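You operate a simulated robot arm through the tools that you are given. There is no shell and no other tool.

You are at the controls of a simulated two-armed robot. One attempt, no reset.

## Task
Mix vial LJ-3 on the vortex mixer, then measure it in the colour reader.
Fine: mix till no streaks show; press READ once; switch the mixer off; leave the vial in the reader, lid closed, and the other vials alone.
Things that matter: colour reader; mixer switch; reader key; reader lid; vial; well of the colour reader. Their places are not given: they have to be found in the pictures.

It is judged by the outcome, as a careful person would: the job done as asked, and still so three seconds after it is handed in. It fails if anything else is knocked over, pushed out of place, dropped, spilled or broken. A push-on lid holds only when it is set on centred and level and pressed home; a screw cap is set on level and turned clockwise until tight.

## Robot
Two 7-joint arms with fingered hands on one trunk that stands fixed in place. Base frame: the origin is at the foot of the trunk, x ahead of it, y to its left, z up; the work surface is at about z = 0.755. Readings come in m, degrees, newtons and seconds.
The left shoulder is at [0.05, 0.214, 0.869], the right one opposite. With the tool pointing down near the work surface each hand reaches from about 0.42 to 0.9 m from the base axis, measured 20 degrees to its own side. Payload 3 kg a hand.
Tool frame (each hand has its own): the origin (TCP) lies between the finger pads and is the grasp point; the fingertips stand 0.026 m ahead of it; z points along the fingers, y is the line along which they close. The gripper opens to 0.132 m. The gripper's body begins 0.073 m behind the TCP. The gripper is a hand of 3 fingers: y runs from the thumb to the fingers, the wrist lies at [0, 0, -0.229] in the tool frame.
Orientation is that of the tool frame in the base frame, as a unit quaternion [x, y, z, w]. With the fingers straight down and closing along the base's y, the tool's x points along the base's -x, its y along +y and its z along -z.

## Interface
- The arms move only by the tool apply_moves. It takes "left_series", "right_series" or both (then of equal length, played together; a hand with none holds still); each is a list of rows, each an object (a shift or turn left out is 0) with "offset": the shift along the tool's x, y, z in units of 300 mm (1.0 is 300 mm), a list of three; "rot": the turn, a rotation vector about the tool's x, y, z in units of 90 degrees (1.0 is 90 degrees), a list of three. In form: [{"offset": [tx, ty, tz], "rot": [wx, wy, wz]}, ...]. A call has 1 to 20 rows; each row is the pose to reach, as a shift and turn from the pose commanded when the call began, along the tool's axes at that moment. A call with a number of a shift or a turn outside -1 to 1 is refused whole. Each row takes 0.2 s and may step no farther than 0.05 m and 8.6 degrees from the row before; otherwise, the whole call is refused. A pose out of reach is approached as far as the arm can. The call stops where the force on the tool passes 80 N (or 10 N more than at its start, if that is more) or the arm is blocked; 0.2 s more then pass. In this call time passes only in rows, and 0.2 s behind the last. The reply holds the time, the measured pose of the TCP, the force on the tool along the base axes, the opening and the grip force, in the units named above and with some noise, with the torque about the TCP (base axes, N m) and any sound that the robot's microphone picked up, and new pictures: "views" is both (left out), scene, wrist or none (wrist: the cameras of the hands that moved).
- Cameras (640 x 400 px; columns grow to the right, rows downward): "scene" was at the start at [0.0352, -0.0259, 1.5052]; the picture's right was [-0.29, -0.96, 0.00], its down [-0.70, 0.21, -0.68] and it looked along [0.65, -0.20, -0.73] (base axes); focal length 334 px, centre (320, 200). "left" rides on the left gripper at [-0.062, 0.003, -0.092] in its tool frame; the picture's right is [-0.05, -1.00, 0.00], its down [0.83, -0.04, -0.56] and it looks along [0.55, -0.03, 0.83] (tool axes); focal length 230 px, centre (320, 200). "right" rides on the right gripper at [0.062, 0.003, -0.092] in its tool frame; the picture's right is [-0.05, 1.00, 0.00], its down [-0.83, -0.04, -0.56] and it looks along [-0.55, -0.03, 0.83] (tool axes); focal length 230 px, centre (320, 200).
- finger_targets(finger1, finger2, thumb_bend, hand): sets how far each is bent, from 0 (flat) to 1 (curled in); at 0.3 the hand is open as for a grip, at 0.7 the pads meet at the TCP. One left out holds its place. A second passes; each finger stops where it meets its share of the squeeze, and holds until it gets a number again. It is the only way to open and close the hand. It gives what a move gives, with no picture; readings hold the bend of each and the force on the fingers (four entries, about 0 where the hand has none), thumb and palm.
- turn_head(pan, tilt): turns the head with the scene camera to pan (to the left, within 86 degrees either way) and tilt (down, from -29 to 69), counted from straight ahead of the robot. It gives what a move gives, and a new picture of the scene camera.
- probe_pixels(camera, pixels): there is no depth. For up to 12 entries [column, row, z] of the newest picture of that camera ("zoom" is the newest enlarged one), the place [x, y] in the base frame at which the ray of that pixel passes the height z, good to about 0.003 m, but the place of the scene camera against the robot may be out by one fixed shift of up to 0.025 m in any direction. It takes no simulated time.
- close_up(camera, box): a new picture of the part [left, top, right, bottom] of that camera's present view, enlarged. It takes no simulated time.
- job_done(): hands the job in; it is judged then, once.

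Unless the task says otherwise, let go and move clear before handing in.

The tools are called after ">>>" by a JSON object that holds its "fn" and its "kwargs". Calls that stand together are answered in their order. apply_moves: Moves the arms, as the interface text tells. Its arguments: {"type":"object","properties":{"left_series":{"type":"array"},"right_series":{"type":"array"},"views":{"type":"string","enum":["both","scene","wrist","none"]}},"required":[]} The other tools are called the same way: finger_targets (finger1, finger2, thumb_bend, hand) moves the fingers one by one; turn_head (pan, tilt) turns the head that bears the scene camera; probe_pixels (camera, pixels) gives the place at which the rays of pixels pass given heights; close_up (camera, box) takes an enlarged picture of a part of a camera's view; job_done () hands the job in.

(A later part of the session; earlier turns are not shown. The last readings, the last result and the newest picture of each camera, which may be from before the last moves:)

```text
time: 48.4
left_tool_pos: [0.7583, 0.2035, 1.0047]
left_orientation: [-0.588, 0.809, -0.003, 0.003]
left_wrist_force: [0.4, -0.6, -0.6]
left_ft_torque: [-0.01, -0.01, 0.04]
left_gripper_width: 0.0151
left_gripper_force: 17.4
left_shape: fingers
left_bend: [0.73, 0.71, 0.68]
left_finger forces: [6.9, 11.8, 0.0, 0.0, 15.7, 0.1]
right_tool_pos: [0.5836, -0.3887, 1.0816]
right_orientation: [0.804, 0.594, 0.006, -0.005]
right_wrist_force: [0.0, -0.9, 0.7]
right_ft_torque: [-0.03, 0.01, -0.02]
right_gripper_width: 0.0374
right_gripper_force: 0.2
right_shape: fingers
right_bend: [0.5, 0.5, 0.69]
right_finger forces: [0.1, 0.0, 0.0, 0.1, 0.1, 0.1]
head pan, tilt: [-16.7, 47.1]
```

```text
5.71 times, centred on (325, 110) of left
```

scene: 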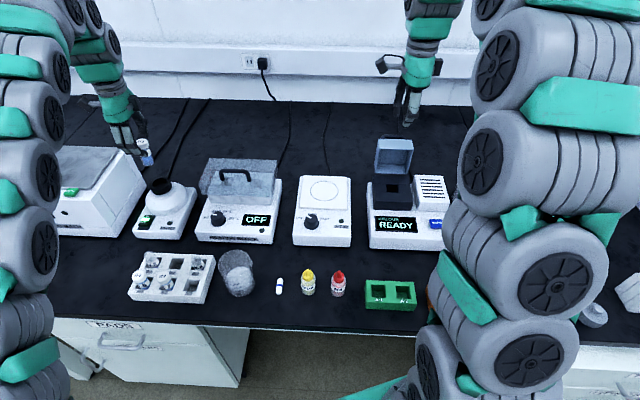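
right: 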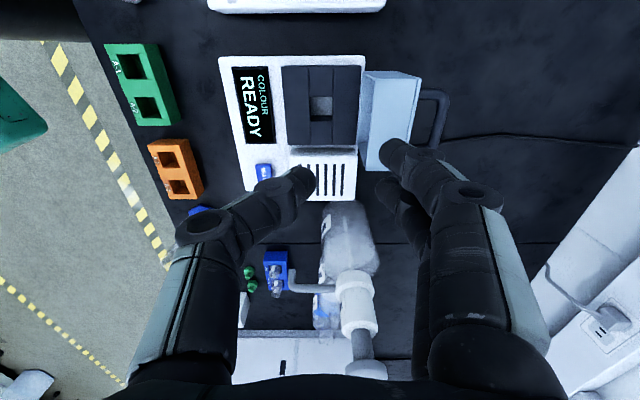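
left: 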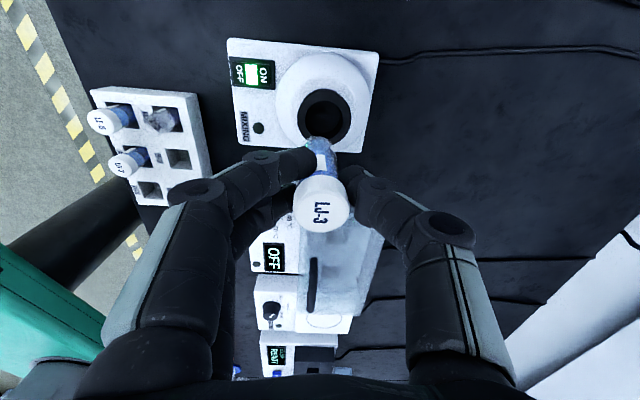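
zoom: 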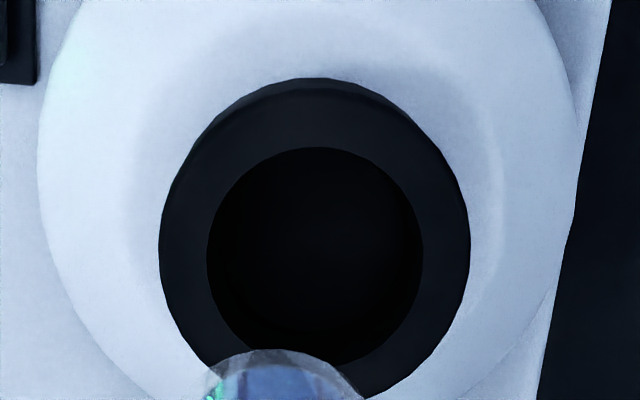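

Streaks (dark lines) show in the lower body at zoom (360,305). The cup is about 4 mm to the far-left of the vial axis; I'll correct and descend to just above the rim.

>>> {"fn": "apply_moves", "kwargs": {"left_series": [{"offset": [-0.01, -0.007, 0.07]}, {"offset": [-0.018, -0.013, 0.14]}, {"offset": [-0.018, -0.013, 0.21]}]}}

>>> {"fn": "close_up", "kwargs": {"camera": "left", "box": [220, 70, 420, 240]}}

>>> {"fn": "close_up", "kwargs": {"camera": "scene", "box": [115, 130, 205, 230]}}

```text
time: 49.2
left_tool_pos: [0.7655, 0.2068, 0.9403]
left_orientation: [-0.588, 0.809, -0.005, 0.005]
left_wrist_force: [-0.3, -0.3, -0.7]
left_ft_torque: [-0.01, -0.03, 0.0]
left_gripper_width: 0.0154
left_gripper_force: 16.8
left_shape: fingers
left_bend: [0.73, 0.71, 0.68]
left_finger forces: [7.2, 12.0, 0.0, 0.0, 15.8, 0.0]
right_tool_pos: [0.5834, -0.3877, 1.0814]
right_orientation: [0.804, 0.594, 0.004, -0.006]
right_wrist_force: [0.5, -0.3, -0.5]
right_ft_torque: [-0.02, -0.01, 0.02]
right_gripper_width: 0.038
right_gripper_force: 0.1
right_shape: fingers
right_bend: [0.5, 0.5, 0.69]
right_finger forces: [0.1, 0.1, 0.1, 0.0, 0.0, 0.0]
head pan, tilt: [-16.7, 47.1]
```

scene: 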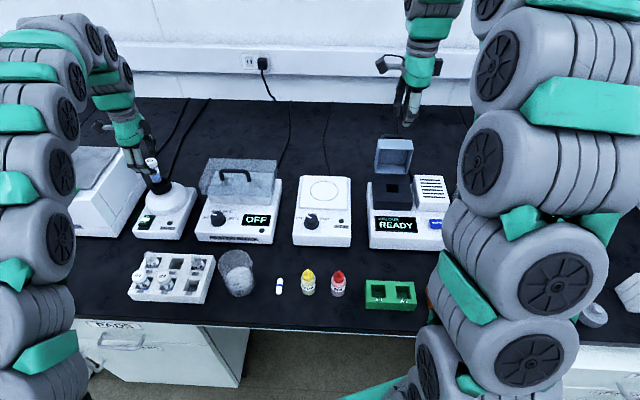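
left: 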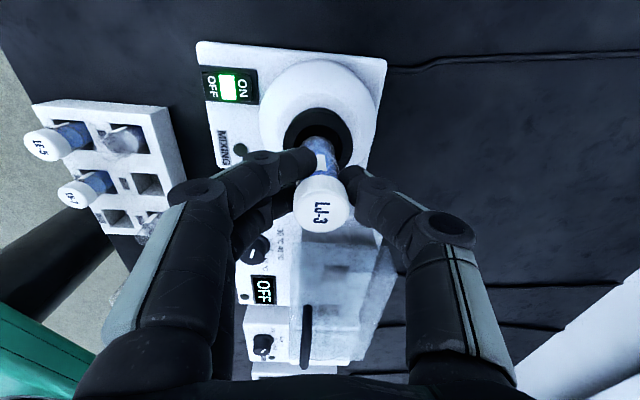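

```text
2.35 times, centred on (320, 155) of left
```

zoom: 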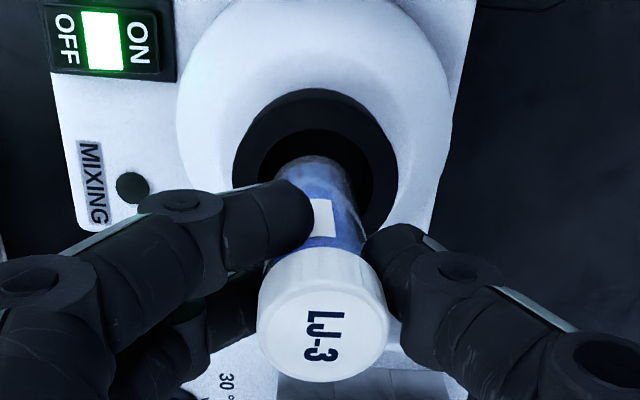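

```text
4.00 times, centred on (160, 180) of scene
```

zoom: 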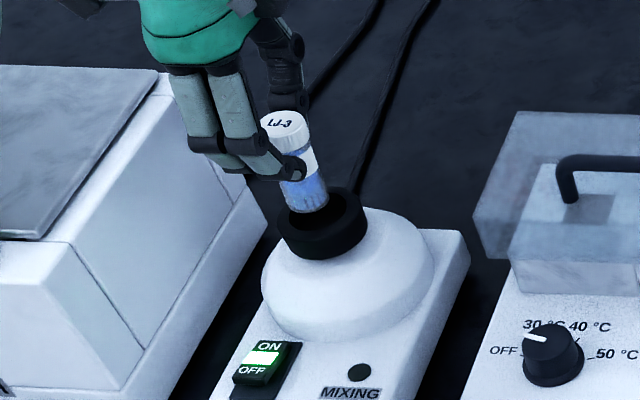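

The vial is over the cup hole, centred within 2 mm. I'll lower it in steps while watching the force.

>>> {"fn": "apply_moves", "kwargs": {"left_series": [{"offset": [0, 0, 0.025]}, {"offset": [0, 0, 0.05]}, {"offset": [0, 0, 0.07]}], "views": "wrist"}}

>>> {"fn": "close_up", "kwargs": {"camera": "scene", "box": [115, 130, 205, 230]}}

```text
time: 50.0
left_tool_pos: [0.7642, 0.2071, 0.9198]
left_orientation: [-0.588, 0.809, -0.003, 0.004]
left_wrist_force: [-0.1, 0.1, -0.2]
left_ft_torque: [0.01, 0.03, -0.02]
left_gripper_width: 0.015
left_gripper_force: 17.5
left_shape: fingers
left_bend: [0.73, 0.71, 0.68]
left_finger forces: [7.1, 11.9, 0.1, 0.0, 15.8, 0.0]
right_tool_pos: [0.5819, -0.3886, 1.082]
right_orientation: [0.804, 0.594, 0.004, -0.006]
right_wrist_force: [-0.5, -0.8, 0.3]
right_ft_torque: [0.01, 0.0, 0.0]
right_gripper_width: 0.0377
right_gripper_force: 0.1
right_shape: fingers
right_bend: [0.5, 0.5, 0.69]
right_finger forces: [0.1, 0.0, 0.0, 0.0, 0.0, 0.0]
head pan, tilt: [-16.7, 47.1]
```

left: 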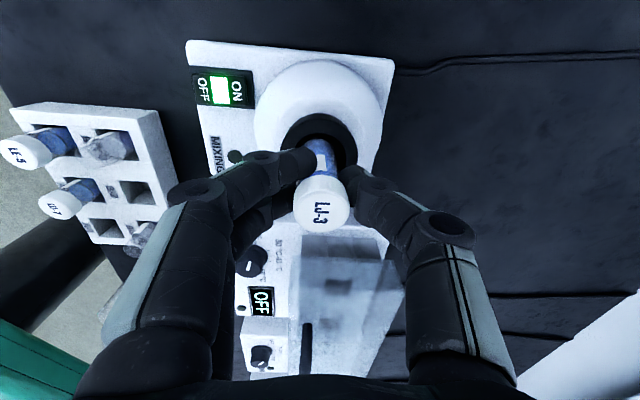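

```text
4.00 times, centred on (160, 180) of scene
```

zoom: 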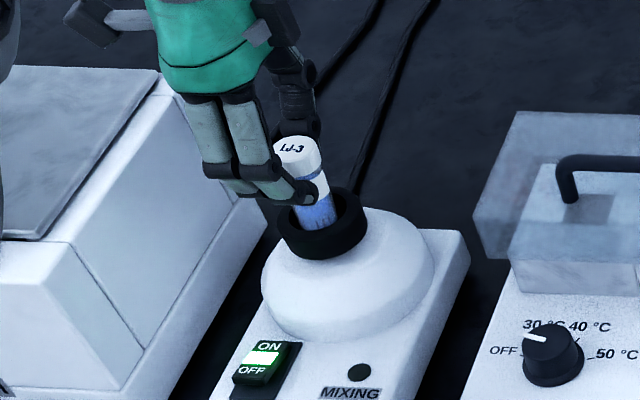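

The vial bottom is entering the cup; no contact yet. I'll go on lower.

>>> {"fn": "apply_moves", "kwargs": {"left_series": [{"offset": [0, 0, 0.012]}, {"offset": [0, 0, 0.022]}, {"offset": [0, 0, 0.03]}], "views": "wrist"}}

>>> {"fn": "close_up", "kwargs": {"camera": "scene", "box": [115, 130, 205, 230]}}

```text
time: 50.8
left_tool_pos: [0.7649, 0.2056, 0.9098]
left_orientation: [-0.587, 0.809, -0.005, 0.005]
left_wrist_force: [-1.6, 2.8, 9.7]
left_ft_torque: [0.07, 0.04, 0.02]
left_gripper_width: 0.0151
left_gripper_force: 19.8
left_shape: fingers
left_bend: [0.73, 0.71, 0.68]
left_finger forces: [10.6, 13.1, 0.0, 0.1, 16.8, 0.0]
right_tool_pos: [0.5835, -0.3889, 1.0812]
right_orientation: [0.805, 0.594, 0.004, -0.005]
right_wrist_force: [-0.3, -0.2, -0.1]
right_ft_torque: [0.01, 0.0, 0.0]
right_gripper_width: 0.0374
right_gripper_force: 0.1
right_shape: fingers
right_bend: [0.5, 0.5, 0.69]
right_finger forces: [0.0, 0.0, 0.0, 0.1, 0.0, 0.0]
head pan, tilt: [-16.7, 47.1]
```

left: 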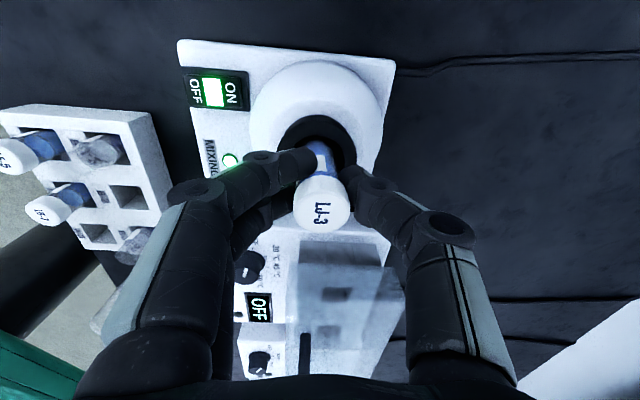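

```text
4.00 times, centred on (160, 180) of scene
```

zoom: 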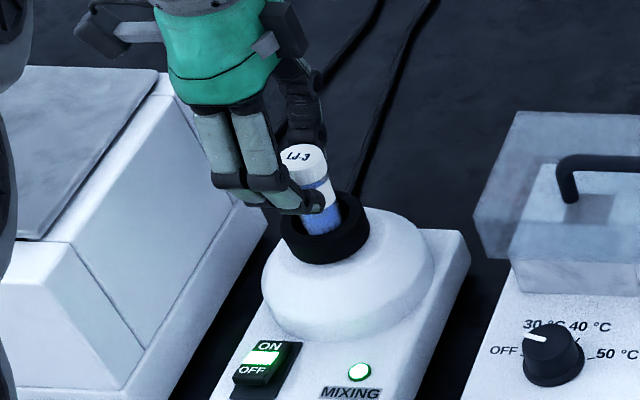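

The MIXING lamp is lit and the press force is about 10 N: it's mixing. I'll hold for four seconds.

>>> {"fn": "apply_moves", "kwargs": {"left_series": [{"offset": [0, 0, 0]}, {"offset": [0, 0, 0]}, {"offset": [0, 0, 0]}, {"offset": [0, 0, 0]}, {"offset": [0, 0, 0]}, {"offset": [0, 0, 0]}, {"offset": [0, 0, 0]}, {"offset": [0, 0, 0]}, {"offset": [0, 0, 0]}, {"offset": [0, 0, 0]}, {"offset": [0, 0, 0]}, {"offset": [0, 0, 0]}, {"offset": [0, 0, 0]}, {"offset": [0, 0, 0]}, {"offset": [0, 0, 0]}, {"offset": [0, 0, 0]}, {"offset": [0, 0, 0]}, {"offset": [0, 0, 0]}, {"offset": [0, 0, 0]}, {"offset": [0, 0, 0]}]}}

>>> {"fn": "close_up", "kwargs": {"camera": "scene", "box": [140, 155, 190, 205]}}

>>> {"fn": "close_up", "kwargs": {"camera": "left", "box": [280, 100, 380, 240]}}

```text
time: 55.0
left_tool_pos: [0.7658, 0.2067, 0.9101]
left_orientation: [-0.588, 0.809, -0.005, 0.005]
left_wrist_force: [-1.0, 3.7, 12.4]
left_ft_torque: [0.04, -0.03, 0.02]
left_gripper_width: 0.0149
left_gripper_force: 21.1
left_shape: fingers
left_bend: [0.73, 0.71, 0.68]
left_finger forces: [10.6, 13.1, 0.1, 0.0, 17.5, 0.1]
right_tool_pos: [0.5829, -0.3888, 1.0817]
right_orientation: [0.804, 0.594, 0.004, -0.005]
right_wrist_force: [-0.2, -0.3, 0.1]
right_ft_torque: [-0.02, 0.01, 0.0]
right_gripper_width: 0.0374
right_gripper_force: 0.1
right_shape: fingers
right_bend: [0.5, 0.5, 0.69]
right_finger forces: [0.0, 0.0, 0.1, 0.0, 0.0, 0.1]
head pan, tilt: [-16.7, 47.1]
```

scene: 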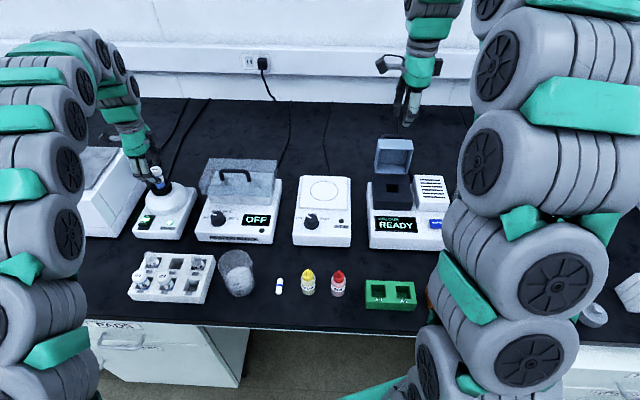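
left: 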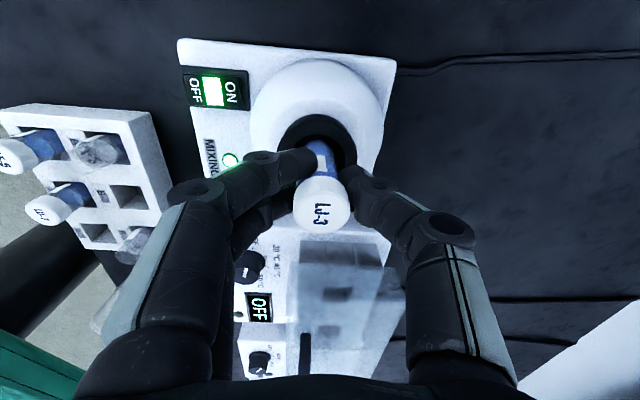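

```text
8.00 times, centred on (165, 180) of scene
```

zoom: 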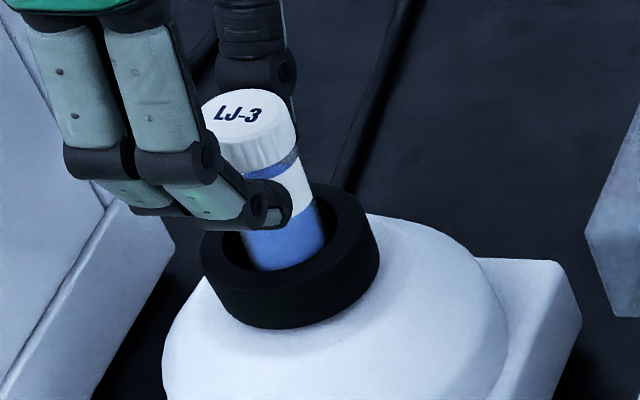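

```text
2.86 times, centred on (330, 170) of left
```

zoom: 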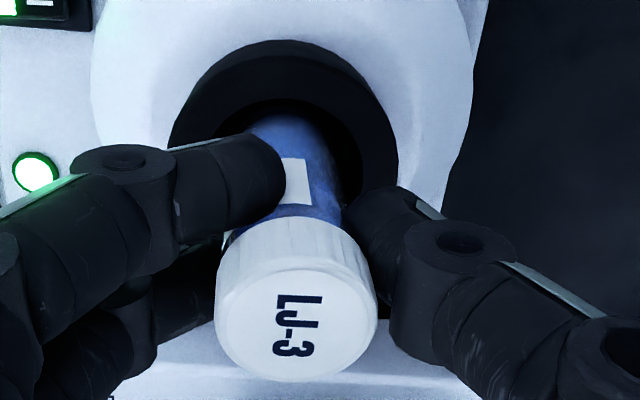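

The liquid looks more even already, but the bottom is hidden in the cup. I'll hold four more seconds and then lift to inspect.

>>> {"fn": "apply_moves", "kwargs": {"left_series": [{"offset": [0, 0, 0]}, {"offset": [0, 0, 0]}, {"offset": [0, 0, 0]}, {"offset": [0, 0, 0]}, {"offset": [0, 0, 0]}, {"offset": [0, 0, 0]}, {"offset": [0, 0, 0]}, {"offset": [0, 0, 0]}, {"offset": [0, 0, 0]}, {"offset": [0, 0, 0]}, {"offset": [0, 0, 0]}, {"offset": [0, 0, 0]}, {"offset": [0, 0, 0]}, {"offset": [0, 0, 0]}, {"offset": [0, 0, 0]}, {"offset": [0, 0, 0]}, {"offset": [0, 0, 0]}, {"offset": [0, 0, 0]}, {"offset": [0, 0, 0]}, {"offset": [0, 0, 0]}], "views": "none"}}

>>> {"fn": "apply_moves", "kwargs": {"left_series": [{"offset": [0, 0, -0.05]}, {"offset": [0, 0, -0.12]}, {"offset": [0, 0, -0.22]}, {"offset": [0, 0, -0.32]}]}}

>>> {"fn": "close_up", "kwargs": {"camera": "scene", "box": [115, 115, 175, 175]}}

>>> {"fn": "close_up", "kwargs": {"camera": "left", "box": [280, 100, 380, 240]}}

```text
time: 59.2
left_tool_pos: [0.7662, 0.2059, 0.9094]
left_orientation: [-0.588, 0.809, -0.005, 0.003]
left_wrist_force: [-0.6, 2.4, 10.8]
left_ft_torque: [0.02, 0.0, -0.01]
left_gripper_width: 0.0152
left_gripper_force: 19.8
left_shape: fingers
left_bend: [0.73, 0.71, 0.68]
left_finger forces: [9.9, 13.1, 0.1, 0.0, 17.4, 0.0]
right_tool_pos: [0.5829, -0.3892, 1.081]
right_orientation: [0.804, 0.594, 0.005, -0.006]
right_wrist_force: [1.0, -0.2, -0.6]
right_ft_torque: [0.01, 0.02, -0.01]
right_gripper_width: 0.0379
right_gripper_force: 0.0
right_shape: fingers
right_bend: [0.5, 0.5, 0.69]
right_finger forces: [0.1, 0.0, 0.1, 0.0, 0.1, 0.0]
head pan, tilt: [-16.7, 47.1]
```

```text
time: 60.2
left_tool_pos: [0.7671, 0.2056, 1.0066]
left_orientation: [-0.588, 0.809, -0.004, 0.004]
left_wrist_force: [-0.3, -0.7, -0.2]
left_ft_torque: [0.02, 0.04, 0.0]
left_gripper_width: 0.0151
left_gripper_force: 18.0
left_shape: fingers
left_bend: [0.73, 0.71, 0.68]
left_finger forces: [7.8, 12.5, 0.1, 0.1, 16.3, 0.0]
right_tool_pos: [0.5824, -0.3885, 1.0825]
right_orientation: [0.804, 0.594, 0.005, -0.006]
right_wrist_force: [-0.7, 0.2, -0.3]
right_ft_torque: [-0.01, 0.0, -0.05]
right_gripper_width: 0.0378
right_gripper_force: 0.0
right_shape: fingers
right_bend: [0.5, 0.5, 0.69]
right_finger forces: [0.0, 0.0, 0.1, 0.1, 0.0, 0.0]
head pan, tilt: [-16.7, 47.1]
```

scene: 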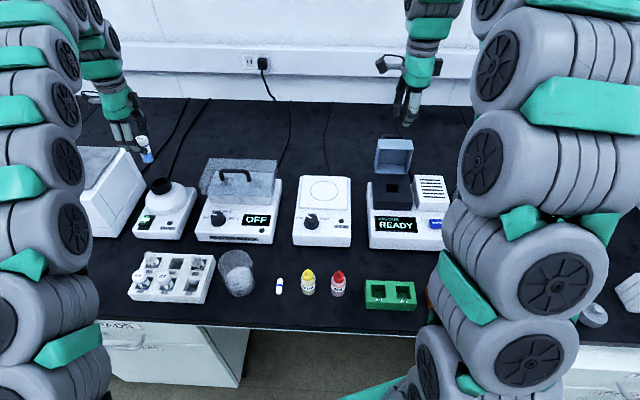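
left: 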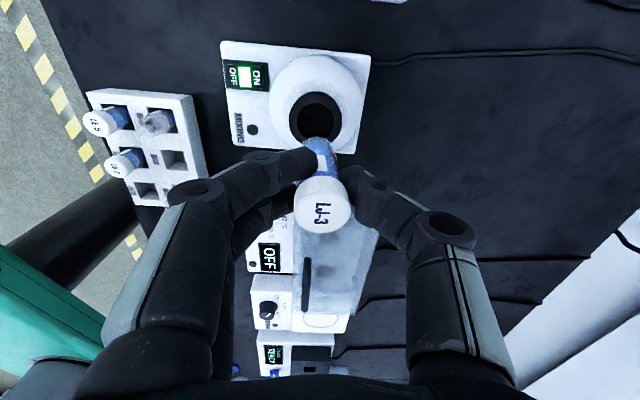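

```text
6.67 times, centred on (145, 145) of scene
```

zoom: 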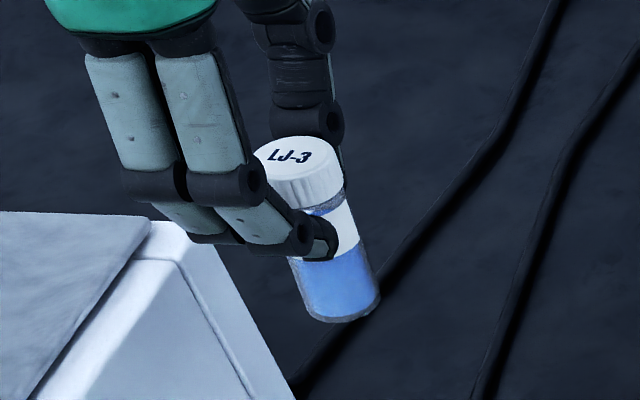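

```text
2.86 times, centred on (330, 170) of left
```

zoom: 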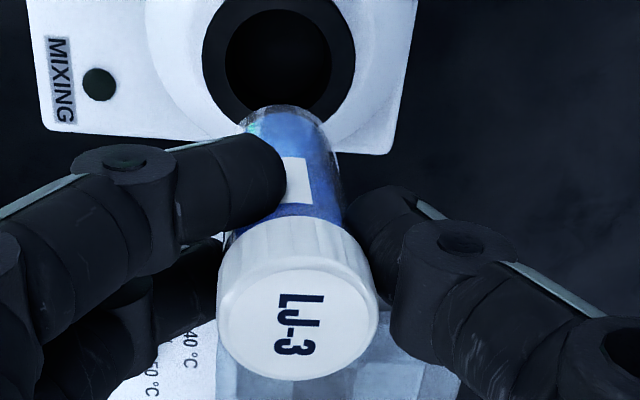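

The bottom streaks have gone in the scene view. I'll check at higher magnification from both cameras.

>>> {"fn": "close_up", "kwargs": {"camera": "scene", "box": [137, 140, 157, 168]}}

>>> {"fn": "close_up", "kwargs": {"camera": "left", "box": [295, 130, 350, 190]}}

```text
14.29 times, centred on (147, 154) of scene
```

zoom: 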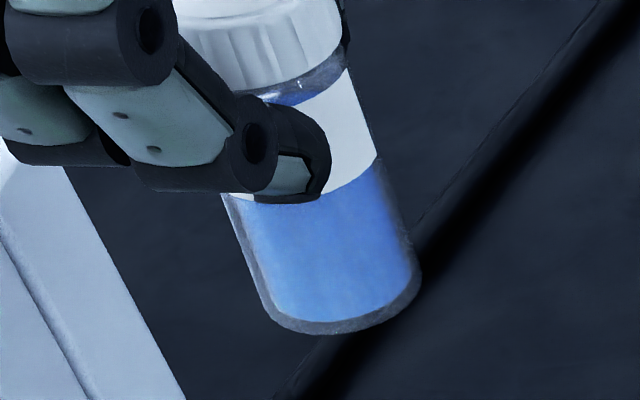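

```text
6.67 times, centred on (322, 160) of left
```

zoom: 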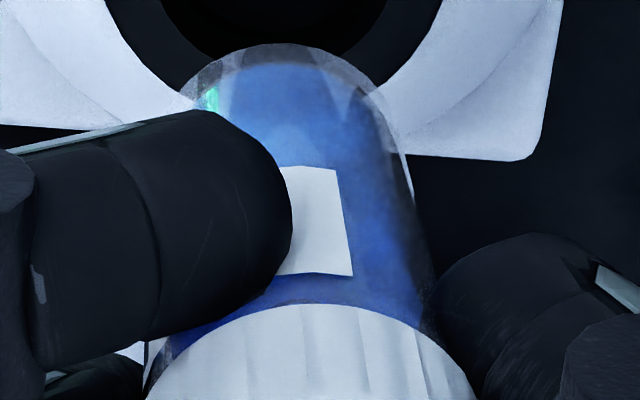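

The liquid is evenly blue with no streaks. I'll take LJ-3 back to its A-3 pocket for a hand-over to the right arm.

>>> {"fn": "apply_moves", "kwargs": {"left_series": [{"offset": [0.04, 0.07, 0]}, {"offset": [0.1, 0.19, 0]}, {"offset": [0.16, 0.31, 0]}, {"offset": [0.22, 0.43, 0]}, {"offset": [0.28, 0.55, 0]}, {"offset": [0.34, 0.66, 0]}, {"offset": [0.4, 0.77, 0.02]}, {"offset": [0.44, 0.84, 0.08]}, {"offset": [0.458, 0.869, 0.18]}, {"offset": [0.458, 0.869, 0.28]}]}}

>>> {"fn": "close_up", "kwargs": {"camera": "left", "box": [200, 50, 460, 260]}}

```text
time: 62.4
left_tool_pos: [0.4755, 0.153, 0.922]
left_orientation: [-0.588, 0.809, -0.003, 0.003]
left_wrist_force: [-0.1, -0.6, -0.1]
left_ft_torque: [0.0, -0.04, 0.02]
left_gripper_width: 0.0145
left_gripper_force: 17.6
left_shape: fingers
left_bend: [0.73, 0.71, 0.68]
left_finger forces: [6.9, 12.6, 0.0, 0.0, 16.0, 0.0]
right_tool_pos: [0.5832, -0.3886, 1.0806]
right_orientation: [0.804, 0.594, 0.005, -0.005]
right_wrist_force: [0.4, 0.4, 0.2]
right_ft_torque: [0.0, 0.02, 0.0]
right_gripper_width: 0.0377
right_gripper_force: 0.0
right_shape: fingers
right_bend: [0.5, 0.5, 0.69]
right_finger forces: [0.0, 0.0, 0.0, 0.1, 0.1, 0.0]
head pan, tilt: [-16.7, 47.1]
```

scene: 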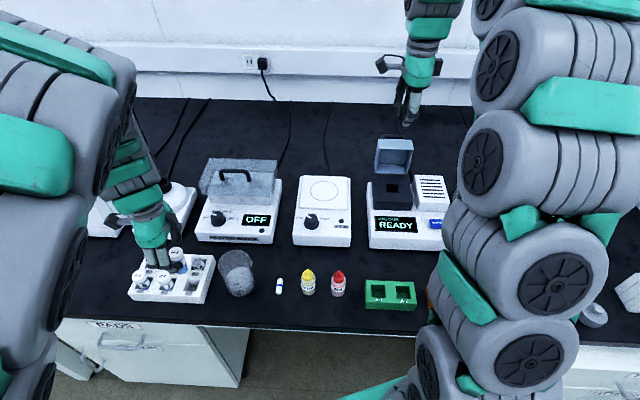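
left: 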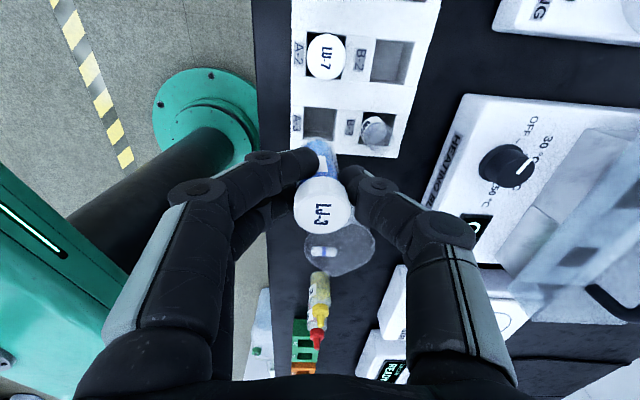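

```text
1.90 times, centred on (330, 155) of left
```

zoom: 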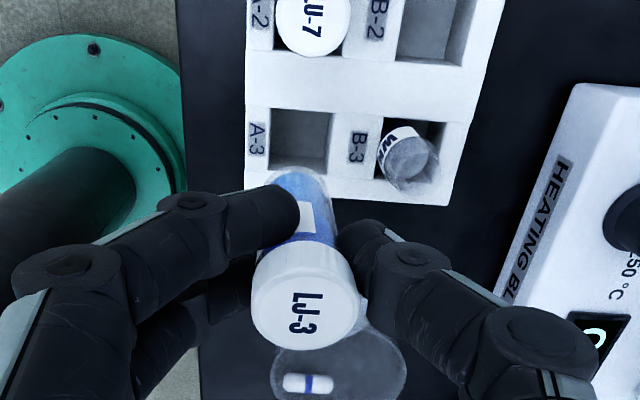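

>>> {"fn": "probe_pixels", "kwargs": {"camera": "left", "pixels": [[319.5, 123.4, 0.79], [304.7, 106, 0.79], [336.3, 108.7, 0.79], [302.6, 139, 0.79], [334.2, 142, 0.79]]}}

```text
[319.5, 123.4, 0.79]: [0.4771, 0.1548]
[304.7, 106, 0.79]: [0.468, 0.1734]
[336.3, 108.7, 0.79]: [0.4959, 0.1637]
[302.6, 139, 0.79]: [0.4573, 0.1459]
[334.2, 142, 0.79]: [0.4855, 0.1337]
```

The pocket centre probes at (0.477,0.154), under the vial. I'll lower it in.

>>> {"fn": "apply_moves", "kwargs": {"left_series": [{"offset": [-0.006, -0.002, 0.08]}, {"offset": [-0.006, -0.002, 0.16]}, {"offset": [-0.006, -0.002, 0.22]}, {"offset": [-0.006, -0.002, 0.27]}, {"offset": [-0.006, -0.002, 0.3]}, {"offset": [-0.006, -0.002, 0.312]}]}}

>>> {"fn": "close_up", "kwargs": {"camera": "left", "box": [200, 50, 460, 260]}}

>>> {"fn": "close_up", "kwargs": {"camera": "scene", "box": [110, 220, 230, 310]}}

```text
time: 63.8
left_tool_pos: [0.4772, 0.1544, 0.8249]
left_orientation: [-0.588, 0.809, -0.004, 0.004]
left_wrist_force: [0.4, 0.1, -0.3]
left_ft_torque: [-0.02, -0.03, 0.02]
left_gripper_width: 0.0147
left_gripper_force: 17.6
left_shape: fingers
left_bend: [0.73, 0.71, 0.68]
left_finger forces: [6.9, 12.6, 0.1, 0.0, 16.0, 0.0]
right_tool_pos: [0.5831, -0.3887, 1.0818]
right_orientation: [0.804, 0.594, 0.004, -0.006]
right_wrist_force: [-0.4, 0.0, 0.9]
right_ft_torque: [0.01, -0.01, 0.0]
right_gripper_width: 0.0379
right_gripper_force: 0.1
right_shape: fingers
right_bend: [0.5, 0.5, 0.69]
right_finger forces: [0.0, 0.1, 0.1, 0.0, 0.1, 0.0]
head pan, tilt: [-16.7, 47.1]
```

scene: 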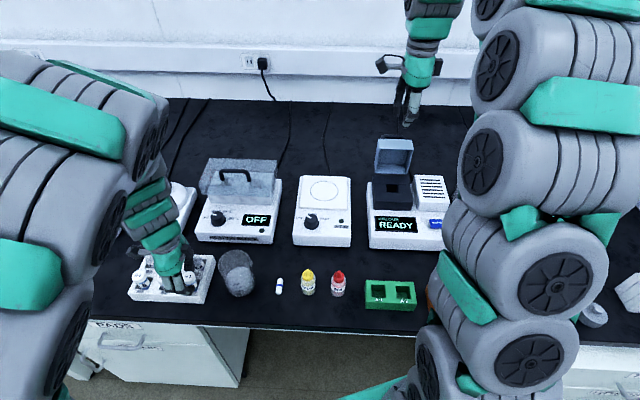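
left: 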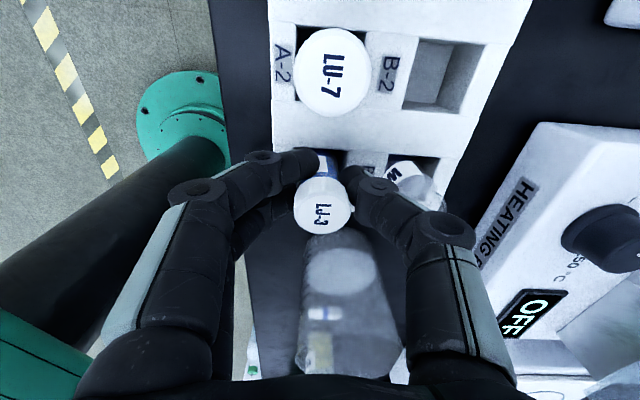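

```text
1.90 times, centred on (330, 155) of left
```

zoom: 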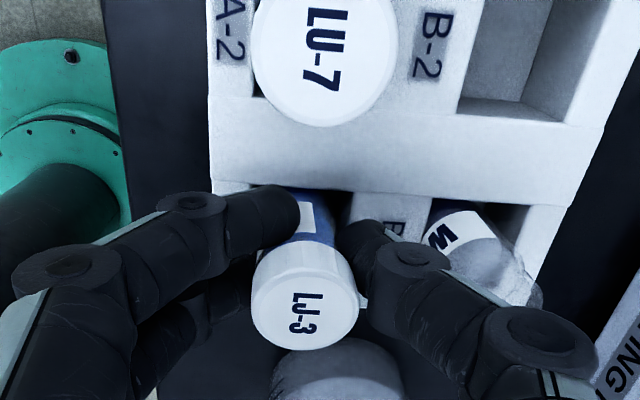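

```text
4.44 times, centred on (170, 265) of scene
```

zoom: 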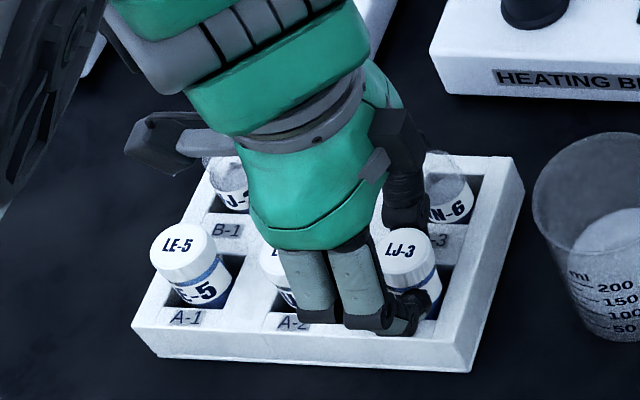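

The vial is in its pocket with no side force. I'll release it.

>>> {"fn": "finger_targets", "kwargs": {"hand": "left", "finger1": 0.54, "finger2": 0.54, "thumb_bend": 0.57}}

>>> {"fn": "close_up", "kwargs": {"camera": "left", "box": [200, 50, 460, 260]}}

```text
time: 64.8
left_tool_pos: [0.4774, 0.1547, 0.8252]
left_orientation: [-0.588, 0.809, -0.004, 0.005]
left_wrist_force: [0.5, 0.1, 0.6]
left_ft_torque: [0.01, 0.0, 0.02]
left_gripper_width: 0.0501
left_gripper_force: 0.0
left_shape: fingers
left_bend: [0.54, 0.54, 0.56]
left_finger forces: [0.1, 0.0, 0.1, 0.1, 0.1, 0.2]
right_tool_pos: [0.5827, -0.3898, 1.0817]
right_orientation: [0.804, 0.594, 0.004, -0.006]
right_wrist_force: [-0.5, -0.8, 0.0]
right_ft_torque: [-0.03, 0.01, 0.02]
right_gripper_width: 0.0377
right_gripper_force: 0.0
right_shape: fingers
right_bend: [0.5, 0.5, 0.69]
right_finger forces: [0.1, 0.0, 0.0, 0.0, 0.1, 0.0]
head pan, tilt: [-16.7, 47.1]
```

```text
1.90 times, centred on (330, 155) of left
```

zoom: 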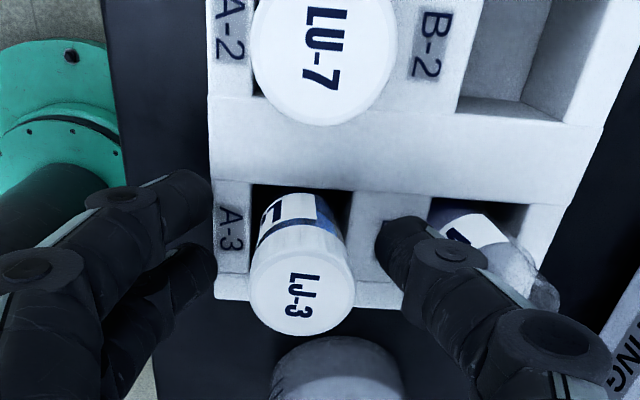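

LJ-3 stands free in A-3. I'll lift the left hand clear, and set it to its pressing shape.

>>> {"fn": "apply_moves", "kwargs": {"left_series": [{"offset": [0, 0, -0.1]}, {"offset": [0, 0, -0.25]}, {"offset": [0, 0, -0.4]}], "views": "scene"}}

>>> {"fn": "finger_targets", "kwargs": {"hand": "left", "finger1": 1.0, "finger2": 1.0, "thumb_bend": 0.45}}

>>> {"fn": "apply_moves", "kwargs": {"left_series": [{"offset": [-0.08, -0.065, -0.05], "rot": [0, 0, -0.05]}, {"offset": [-0.18, -0.145, -0.05], "rot": [0, 0, -0.11]}, {"offset": [-0.28, -0.225, -0.05], "rot": [0, 0, -0.17]}, {"offset": [-0.38, -0.31, -0.05], "rot": [0, 0, -0.22]}, {"offset": [-0.483, -0.395, -0.02], "rot": [0, 0, -0.278]}, {"offset": [-0.483, -0.395, 0.1], "rot": [0, 0, -0.278]}, {"offset": [-0.483, -0.395, 0.2], "rot": [0, 0, -0.278]}]}}

>>> {"fn": "close_up", "kwargs": {"camera": "left", "box": [300, 40, 520, 220]}}

```text
time: 65.6
left_tool_pos: [0.4744, 0.1594, 0.9433]
left_orientation: [-0.588, 0.809, -0.004, 0.004]
left_wrist_force: [0.4, -0.6, 0.0]
left_ft_torque: [0.01, 0.02, 0.02]
left_gripper_width: 0.0508
left_gripper_force: 0.1
left_shape: fingers
left_bend: [0.54, 0.54, 0.56]
left_finger forces: [0.0, 0.0, 0.1, 0.0, 0.1, 0.1]
right_tool_pos: [0.5821, -0.3884, 1.0813]
right_orientation: [0.805, 0.594, 0.005, -0.006]
right_wrist_force: [-0.3, 0.2, 0.1]
right_ft_torque: [0.03, -0.03, 0.0]
right_gripper_width: 0.038
right_gripper_force: 0.0
right_shape: fingers
right_bend: [0.5, 0.5, 0.69]
right_finger forces: [0.0, 0.1, 0.0, 0.1, 0.0, 0.0]
head pan, tilt: [-16.7, 47.1]
```

scene: 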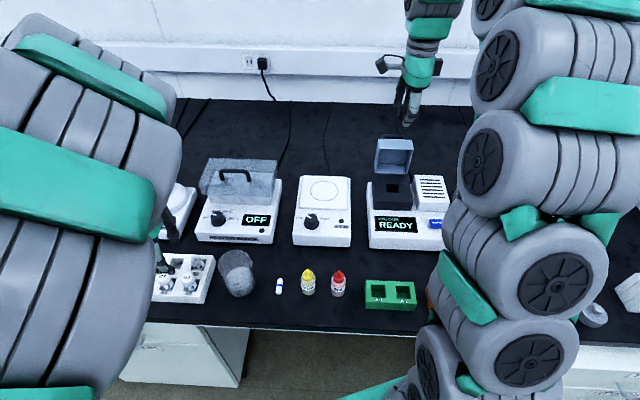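

```text
time: 66.6
left_tool_pos: [0.4729, 0.158, 0.9424]
left_orientation: [-0.588, 0.809, -0.004, 0.004]
left_wrist_force: [0.2, -0.3, 0.0]
left_ft_torque: [0.01, 0.0, 0.04]
left_gripper_width: 0.0473
left_gripper_force: 0.0
left_shape: fingers
left_bend: [1.0, 1.0, 0.45]
left_finger forces: [0.0, 0.0, 0.0, 0.1, 0.0, 0.1]
right_tool_pos: [0.5824, -0.3887, 1.0814]
right_orientation: [0.805, 0.593, 0.004, -0.005]
right_wrist_force: [-0.3, 0.4, 0.0]
right_ft_torque: [0.0, 0.0, 0.02]
right_gripper_width: 0.0376
right_gripper_force: 0.0
right_shape: fingers
right_bend: [0.5, 0.5, 0.69]
right_finger forces: [0.0, 0.1, 0.0, 0.0, 0.0, 0.1]
head pan, tilt: [-16.7, 47.1]
```

```text
time: 68.2
left_tool_pos: [0.6356, 0.2602, 0.8875]
left_orientation: [0.749, -0.663, 0.005, -0.003]
left_wrist_force: [0.4, 0.3, -0.3]
left_ft_torque: [0.0, -0.01, -0.01]
left_gripper_width: 0.0474
left_gripper_force: 0.0
left_shape: fingers
left_bend: [1.0, 1.0, 0.45]
left_finger forces: [0.1, 0.1, 0.0, 0.0, 0.0, 0.0]
right_tool_pos: [0.5829, -0.3887, 1.0816]
right_orientation: [0.804, 0.594, 0.004, -0.006]
right_wrist_force: [0.1, -0.8, 0.3]
right_ft_torque: [0.01, 0.03, 0.02]
right_gripper_width: 0.0375
right_gripper_force: 0.0
right_shape: fingers
right_bend: [0.5, 0.5, 0.69]
right_finger forces: [0.0, 0.1, 0.0, 0.0, 0.0, 0.0]
head pan, tilt: [-16.7, 47.1]
```

scene: 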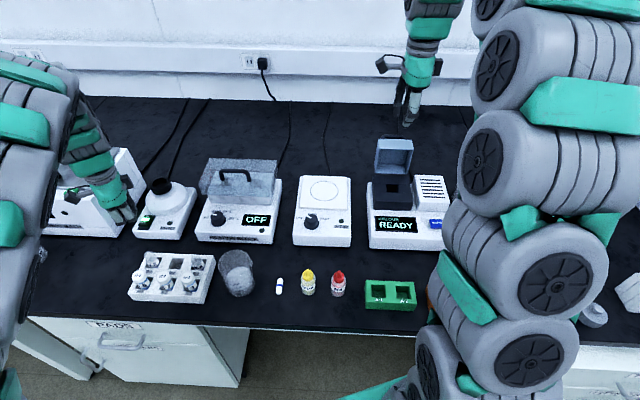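
left: 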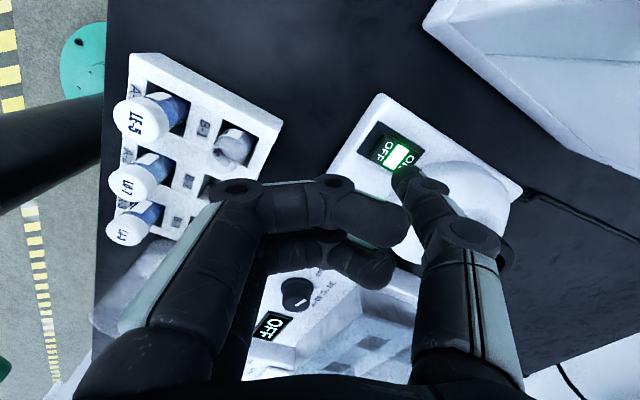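

```text
2.22 times, centred on (410, 130) of left
```

zoom: 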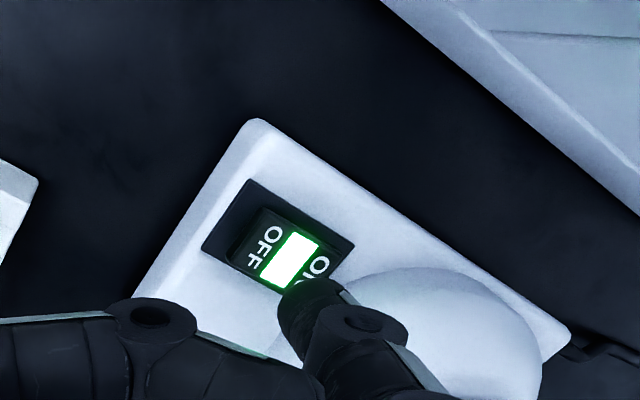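

The switch is still lit, with OFF at left-camera (385,151). I'll probe it against the thumb tip before pressing.

>>> {"fn": "probe_pixels", "kwargs": {"camera": "left", "pixels": [[385, 151, 0.815], [385, 151, 0.81], [377, 146, 0.815], [400, 180, 0.857], [402, 174, 0.857]]}}

```text
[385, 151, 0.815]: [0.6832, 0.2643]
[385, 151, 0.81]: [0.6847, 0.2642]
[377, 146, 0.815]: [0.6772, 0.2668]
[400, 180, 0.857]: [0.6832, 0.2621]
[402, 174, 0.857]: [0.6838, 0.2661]
```

The thumb tip is right over OFF (both near (0.6835,0.264)). I'll press down, slightly toward the OFF end.

>>> {"fn": "apply_moves", "kwargs": {"left_series": [{"offset": [0, 0.012, 0.06]}, {"offset": [0, 0.012, 0.12]}, {"offset": [0, 0.012, 0.14]}, {"offset": [0, 0.012, 0.155]}], "views": "wrist"}}

>>> {"fn": "close_up", "kwargs": {"camera": "left", "box": [300, 40, 520, 220]}}

```text
time: 69.2
left_tool_pos: [0.6315, 0.2593, 0.8403]
left_orientation: [0.749, -0.663, 0.006, -0.002]
left_wrist_force: [0.3, -0.2, 0.7]
left_ft_torque: [-0.01, -0.01, 0.02]
left_gripper_width: 0.0473
left_gripper_force: 0.3
left_shape: fingers
left_bend: [1.0, 1.0, 0.45]
left_finger forces: [0.0, 0.0, 0.0, 0.0, 0.2, 0.0]
right_tool_pos: [0.584, -0.3874, 1.0814]
right_orientation: [0.805, 0.594, 0.004, -0.005]
right_wrist_force: [-0.5, 0.8, 0.0]
right_ft_torque: [-0.05, 0.05, -0.05]
right_gripper_width: 0.0374
right_gripper_force: 0.0
right_shape: fingers
right_bend: [0.5, 0.5, 0.69]
right_finger forces: [0.1, 0.0, 0.0, 0.0, 0.0, 0.0]
head pan, tilt: [-16.7, 47.1]
```

left: 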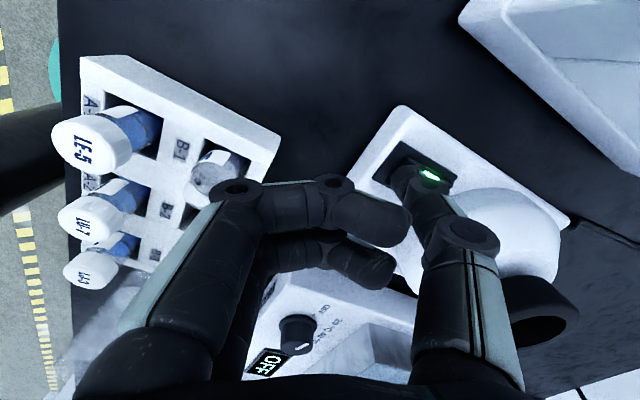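

```text
2.22 times, centred on (410, 130) of left
```

zoom: 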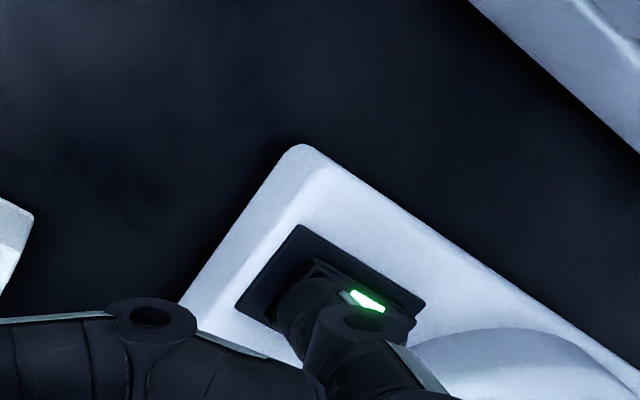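

The thumb is just touching; the lamp is still lit. I'll press a little further.

>>> {"fn": "apply_moves", "kwargs": {"left_series": [{"offset": [0, 0, 0.01]}, {"offset": [0, 0, 0.02]}], "views": "wrist"}}

>>> {"fn": "close_up", "kwargs": {"camera": "left", "box": [300, 40, 520, 220]}}

```text
time: 69.8
left_tool_pos: [0.6324, 0.2594, 0.8375]
left_orientation: [0.749, -0.662, 0.008, -0.006]
left_wrist_force: [-10.3, -1.6, 59.4]
left_ft_torque: [0.01, -3.02, -0.07]
left_gripper_width: 0.0463
left_gripper_force: 30.2
left_shape: fingers
left_bend: [1.0, 1.0, 0.48]
left_finger forces: [0.1, 0.0, 0.1, 0.0, 61.3, 0.0]
right_tool_pos: [0.5829, -0.3889, 1.0802]
right_orientation: [0.804, 0.594, 0.005, -0.006]
right_wrist_force: [-0.1, 0.2, -0.9]
right_ft_torque: [0.04, 0.02, -0.03]
right_gripper_width: 0.0378
right_gripper_force: 0.2
right_shape: fingers
right_bend: [0.5, 0.5, 0.69]
right_finger forces: [0.1, 0.0, 0.0, 0.0, 0.0, 0.1]
head pan, tilt: [-16.7, 47.1]
```

left: 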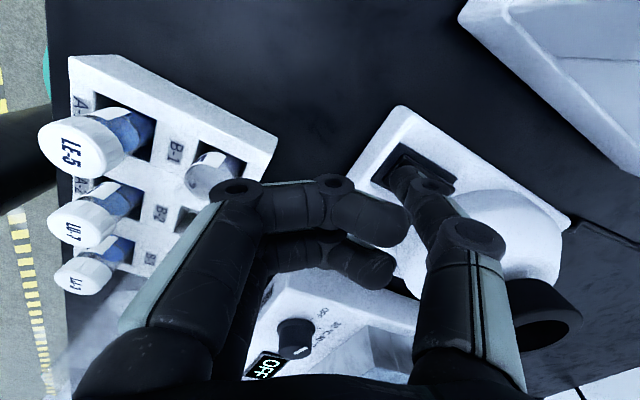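

```text
2.22 times, centred on (410, 130) of left
```

zoom: 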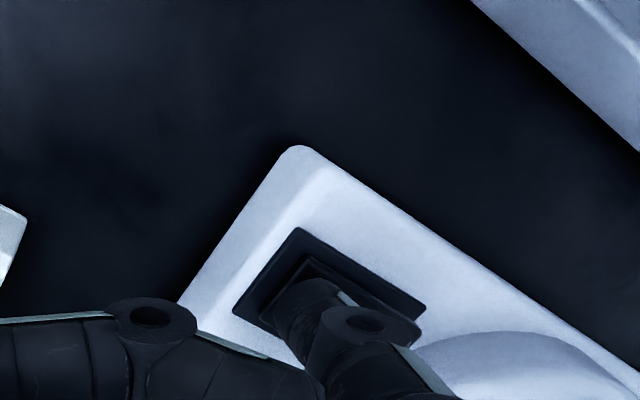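

The lamp went out: the mixer is OFF. I'll lift the left hand away and park it high on its own side.

>>> {"fn": "apply_moves", "kwargs": {"left_series": [{"offset": [0, 0, -0.1]}, {"offset": [0, 0, -0.25]}, {"offset": [0, 0.0, -0.4], "rot": [0, 0, 0.04]}, {"offset": [0, 0.03, -0.54], "rot": [0, 0, 0.09]}, {"offset": [-0.08, 0.08, -0.66], "rot": [0, 0, 0.14]}, {"offset": [-0.18, 0.13, -0.76], "rot": [0, 0, 0.19]}, {"offset": [-0.31, 0.17, -0.82], "rot": [0, 0, 0.24]}, {"offset": [-0.45, 0.2, -0.83], "rot": [0, 0, 0.278]}, {"offset": [-0.5, 0.207, -0.83], "rot": [0, 0, 0.278]}]}}

>>> {"fn": "close_up", "kwargs": {"camera": "scene", "box": [110, 150, 270, 310]}}

```text
time: 71.8
left_tool_pos: [0.5458, 0.3986, 1.0833]
left_orientation: [-0.587, 0.809, -0.004, 0.004]
left_wrist_force: [1.0, 0.4, 0.0]
left_ft_torque: [-0.03, 0.0, 0.0]
left_gripper_width: 0.0473
left_gripper_force: 0.0
left_shape: fingers
left_bend: [1.0, 1.0, 0.45]
left_finger forces: [0.0, 0.0, 0.0, 0.0, 0.1, 0.0]
right_tool_pos: [0.5831, -0.3894, 1.0821]
right_orientation: [0.804, 0.594, 0.005, -0.005]
right_wrist_force: [-1.0, 0.1, -0.1]
right_ft_torque: [0.04, -0.01, -0.02]
right_gripper_width: 0.0378
right_gripper_force: 0.1
right_shape: fingers
right_bend: [0.5, 0.5, 0.69]
right_finger forces: [0.0, 0.0, 0.1, 0.0, 0.0, 0.0]
head pan, tilt: [-16.7, 47.1]
```

scene: 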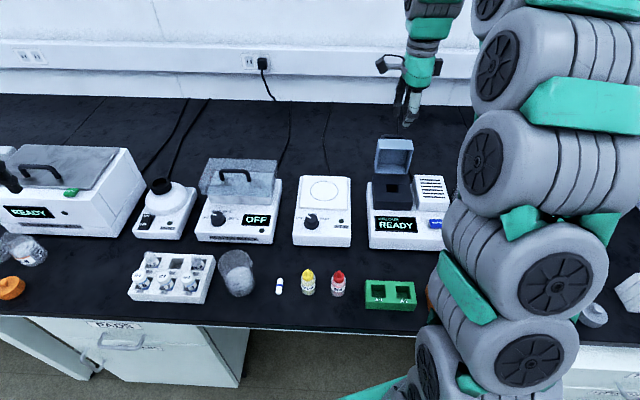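
left: 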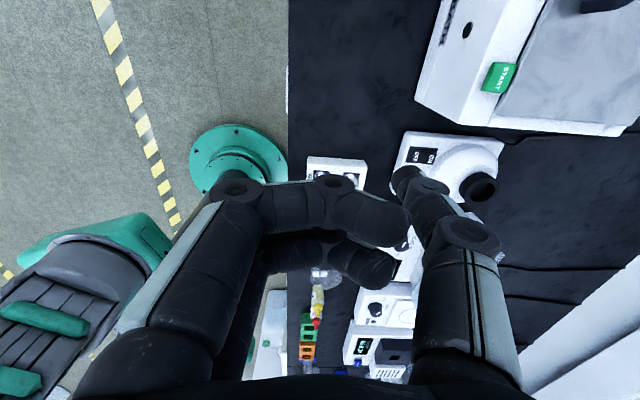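

```text
2.50 times, centred on (190, 230) of scene
```

zoom: 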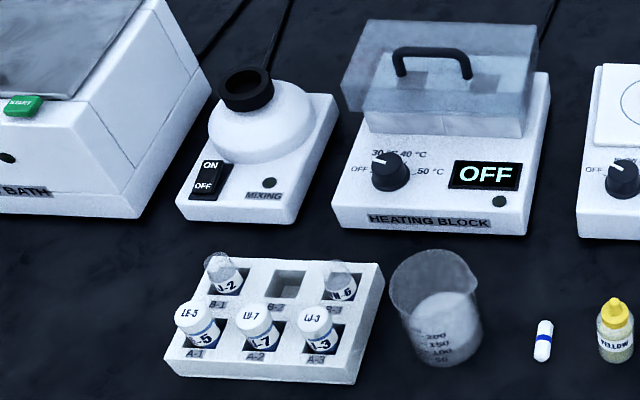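

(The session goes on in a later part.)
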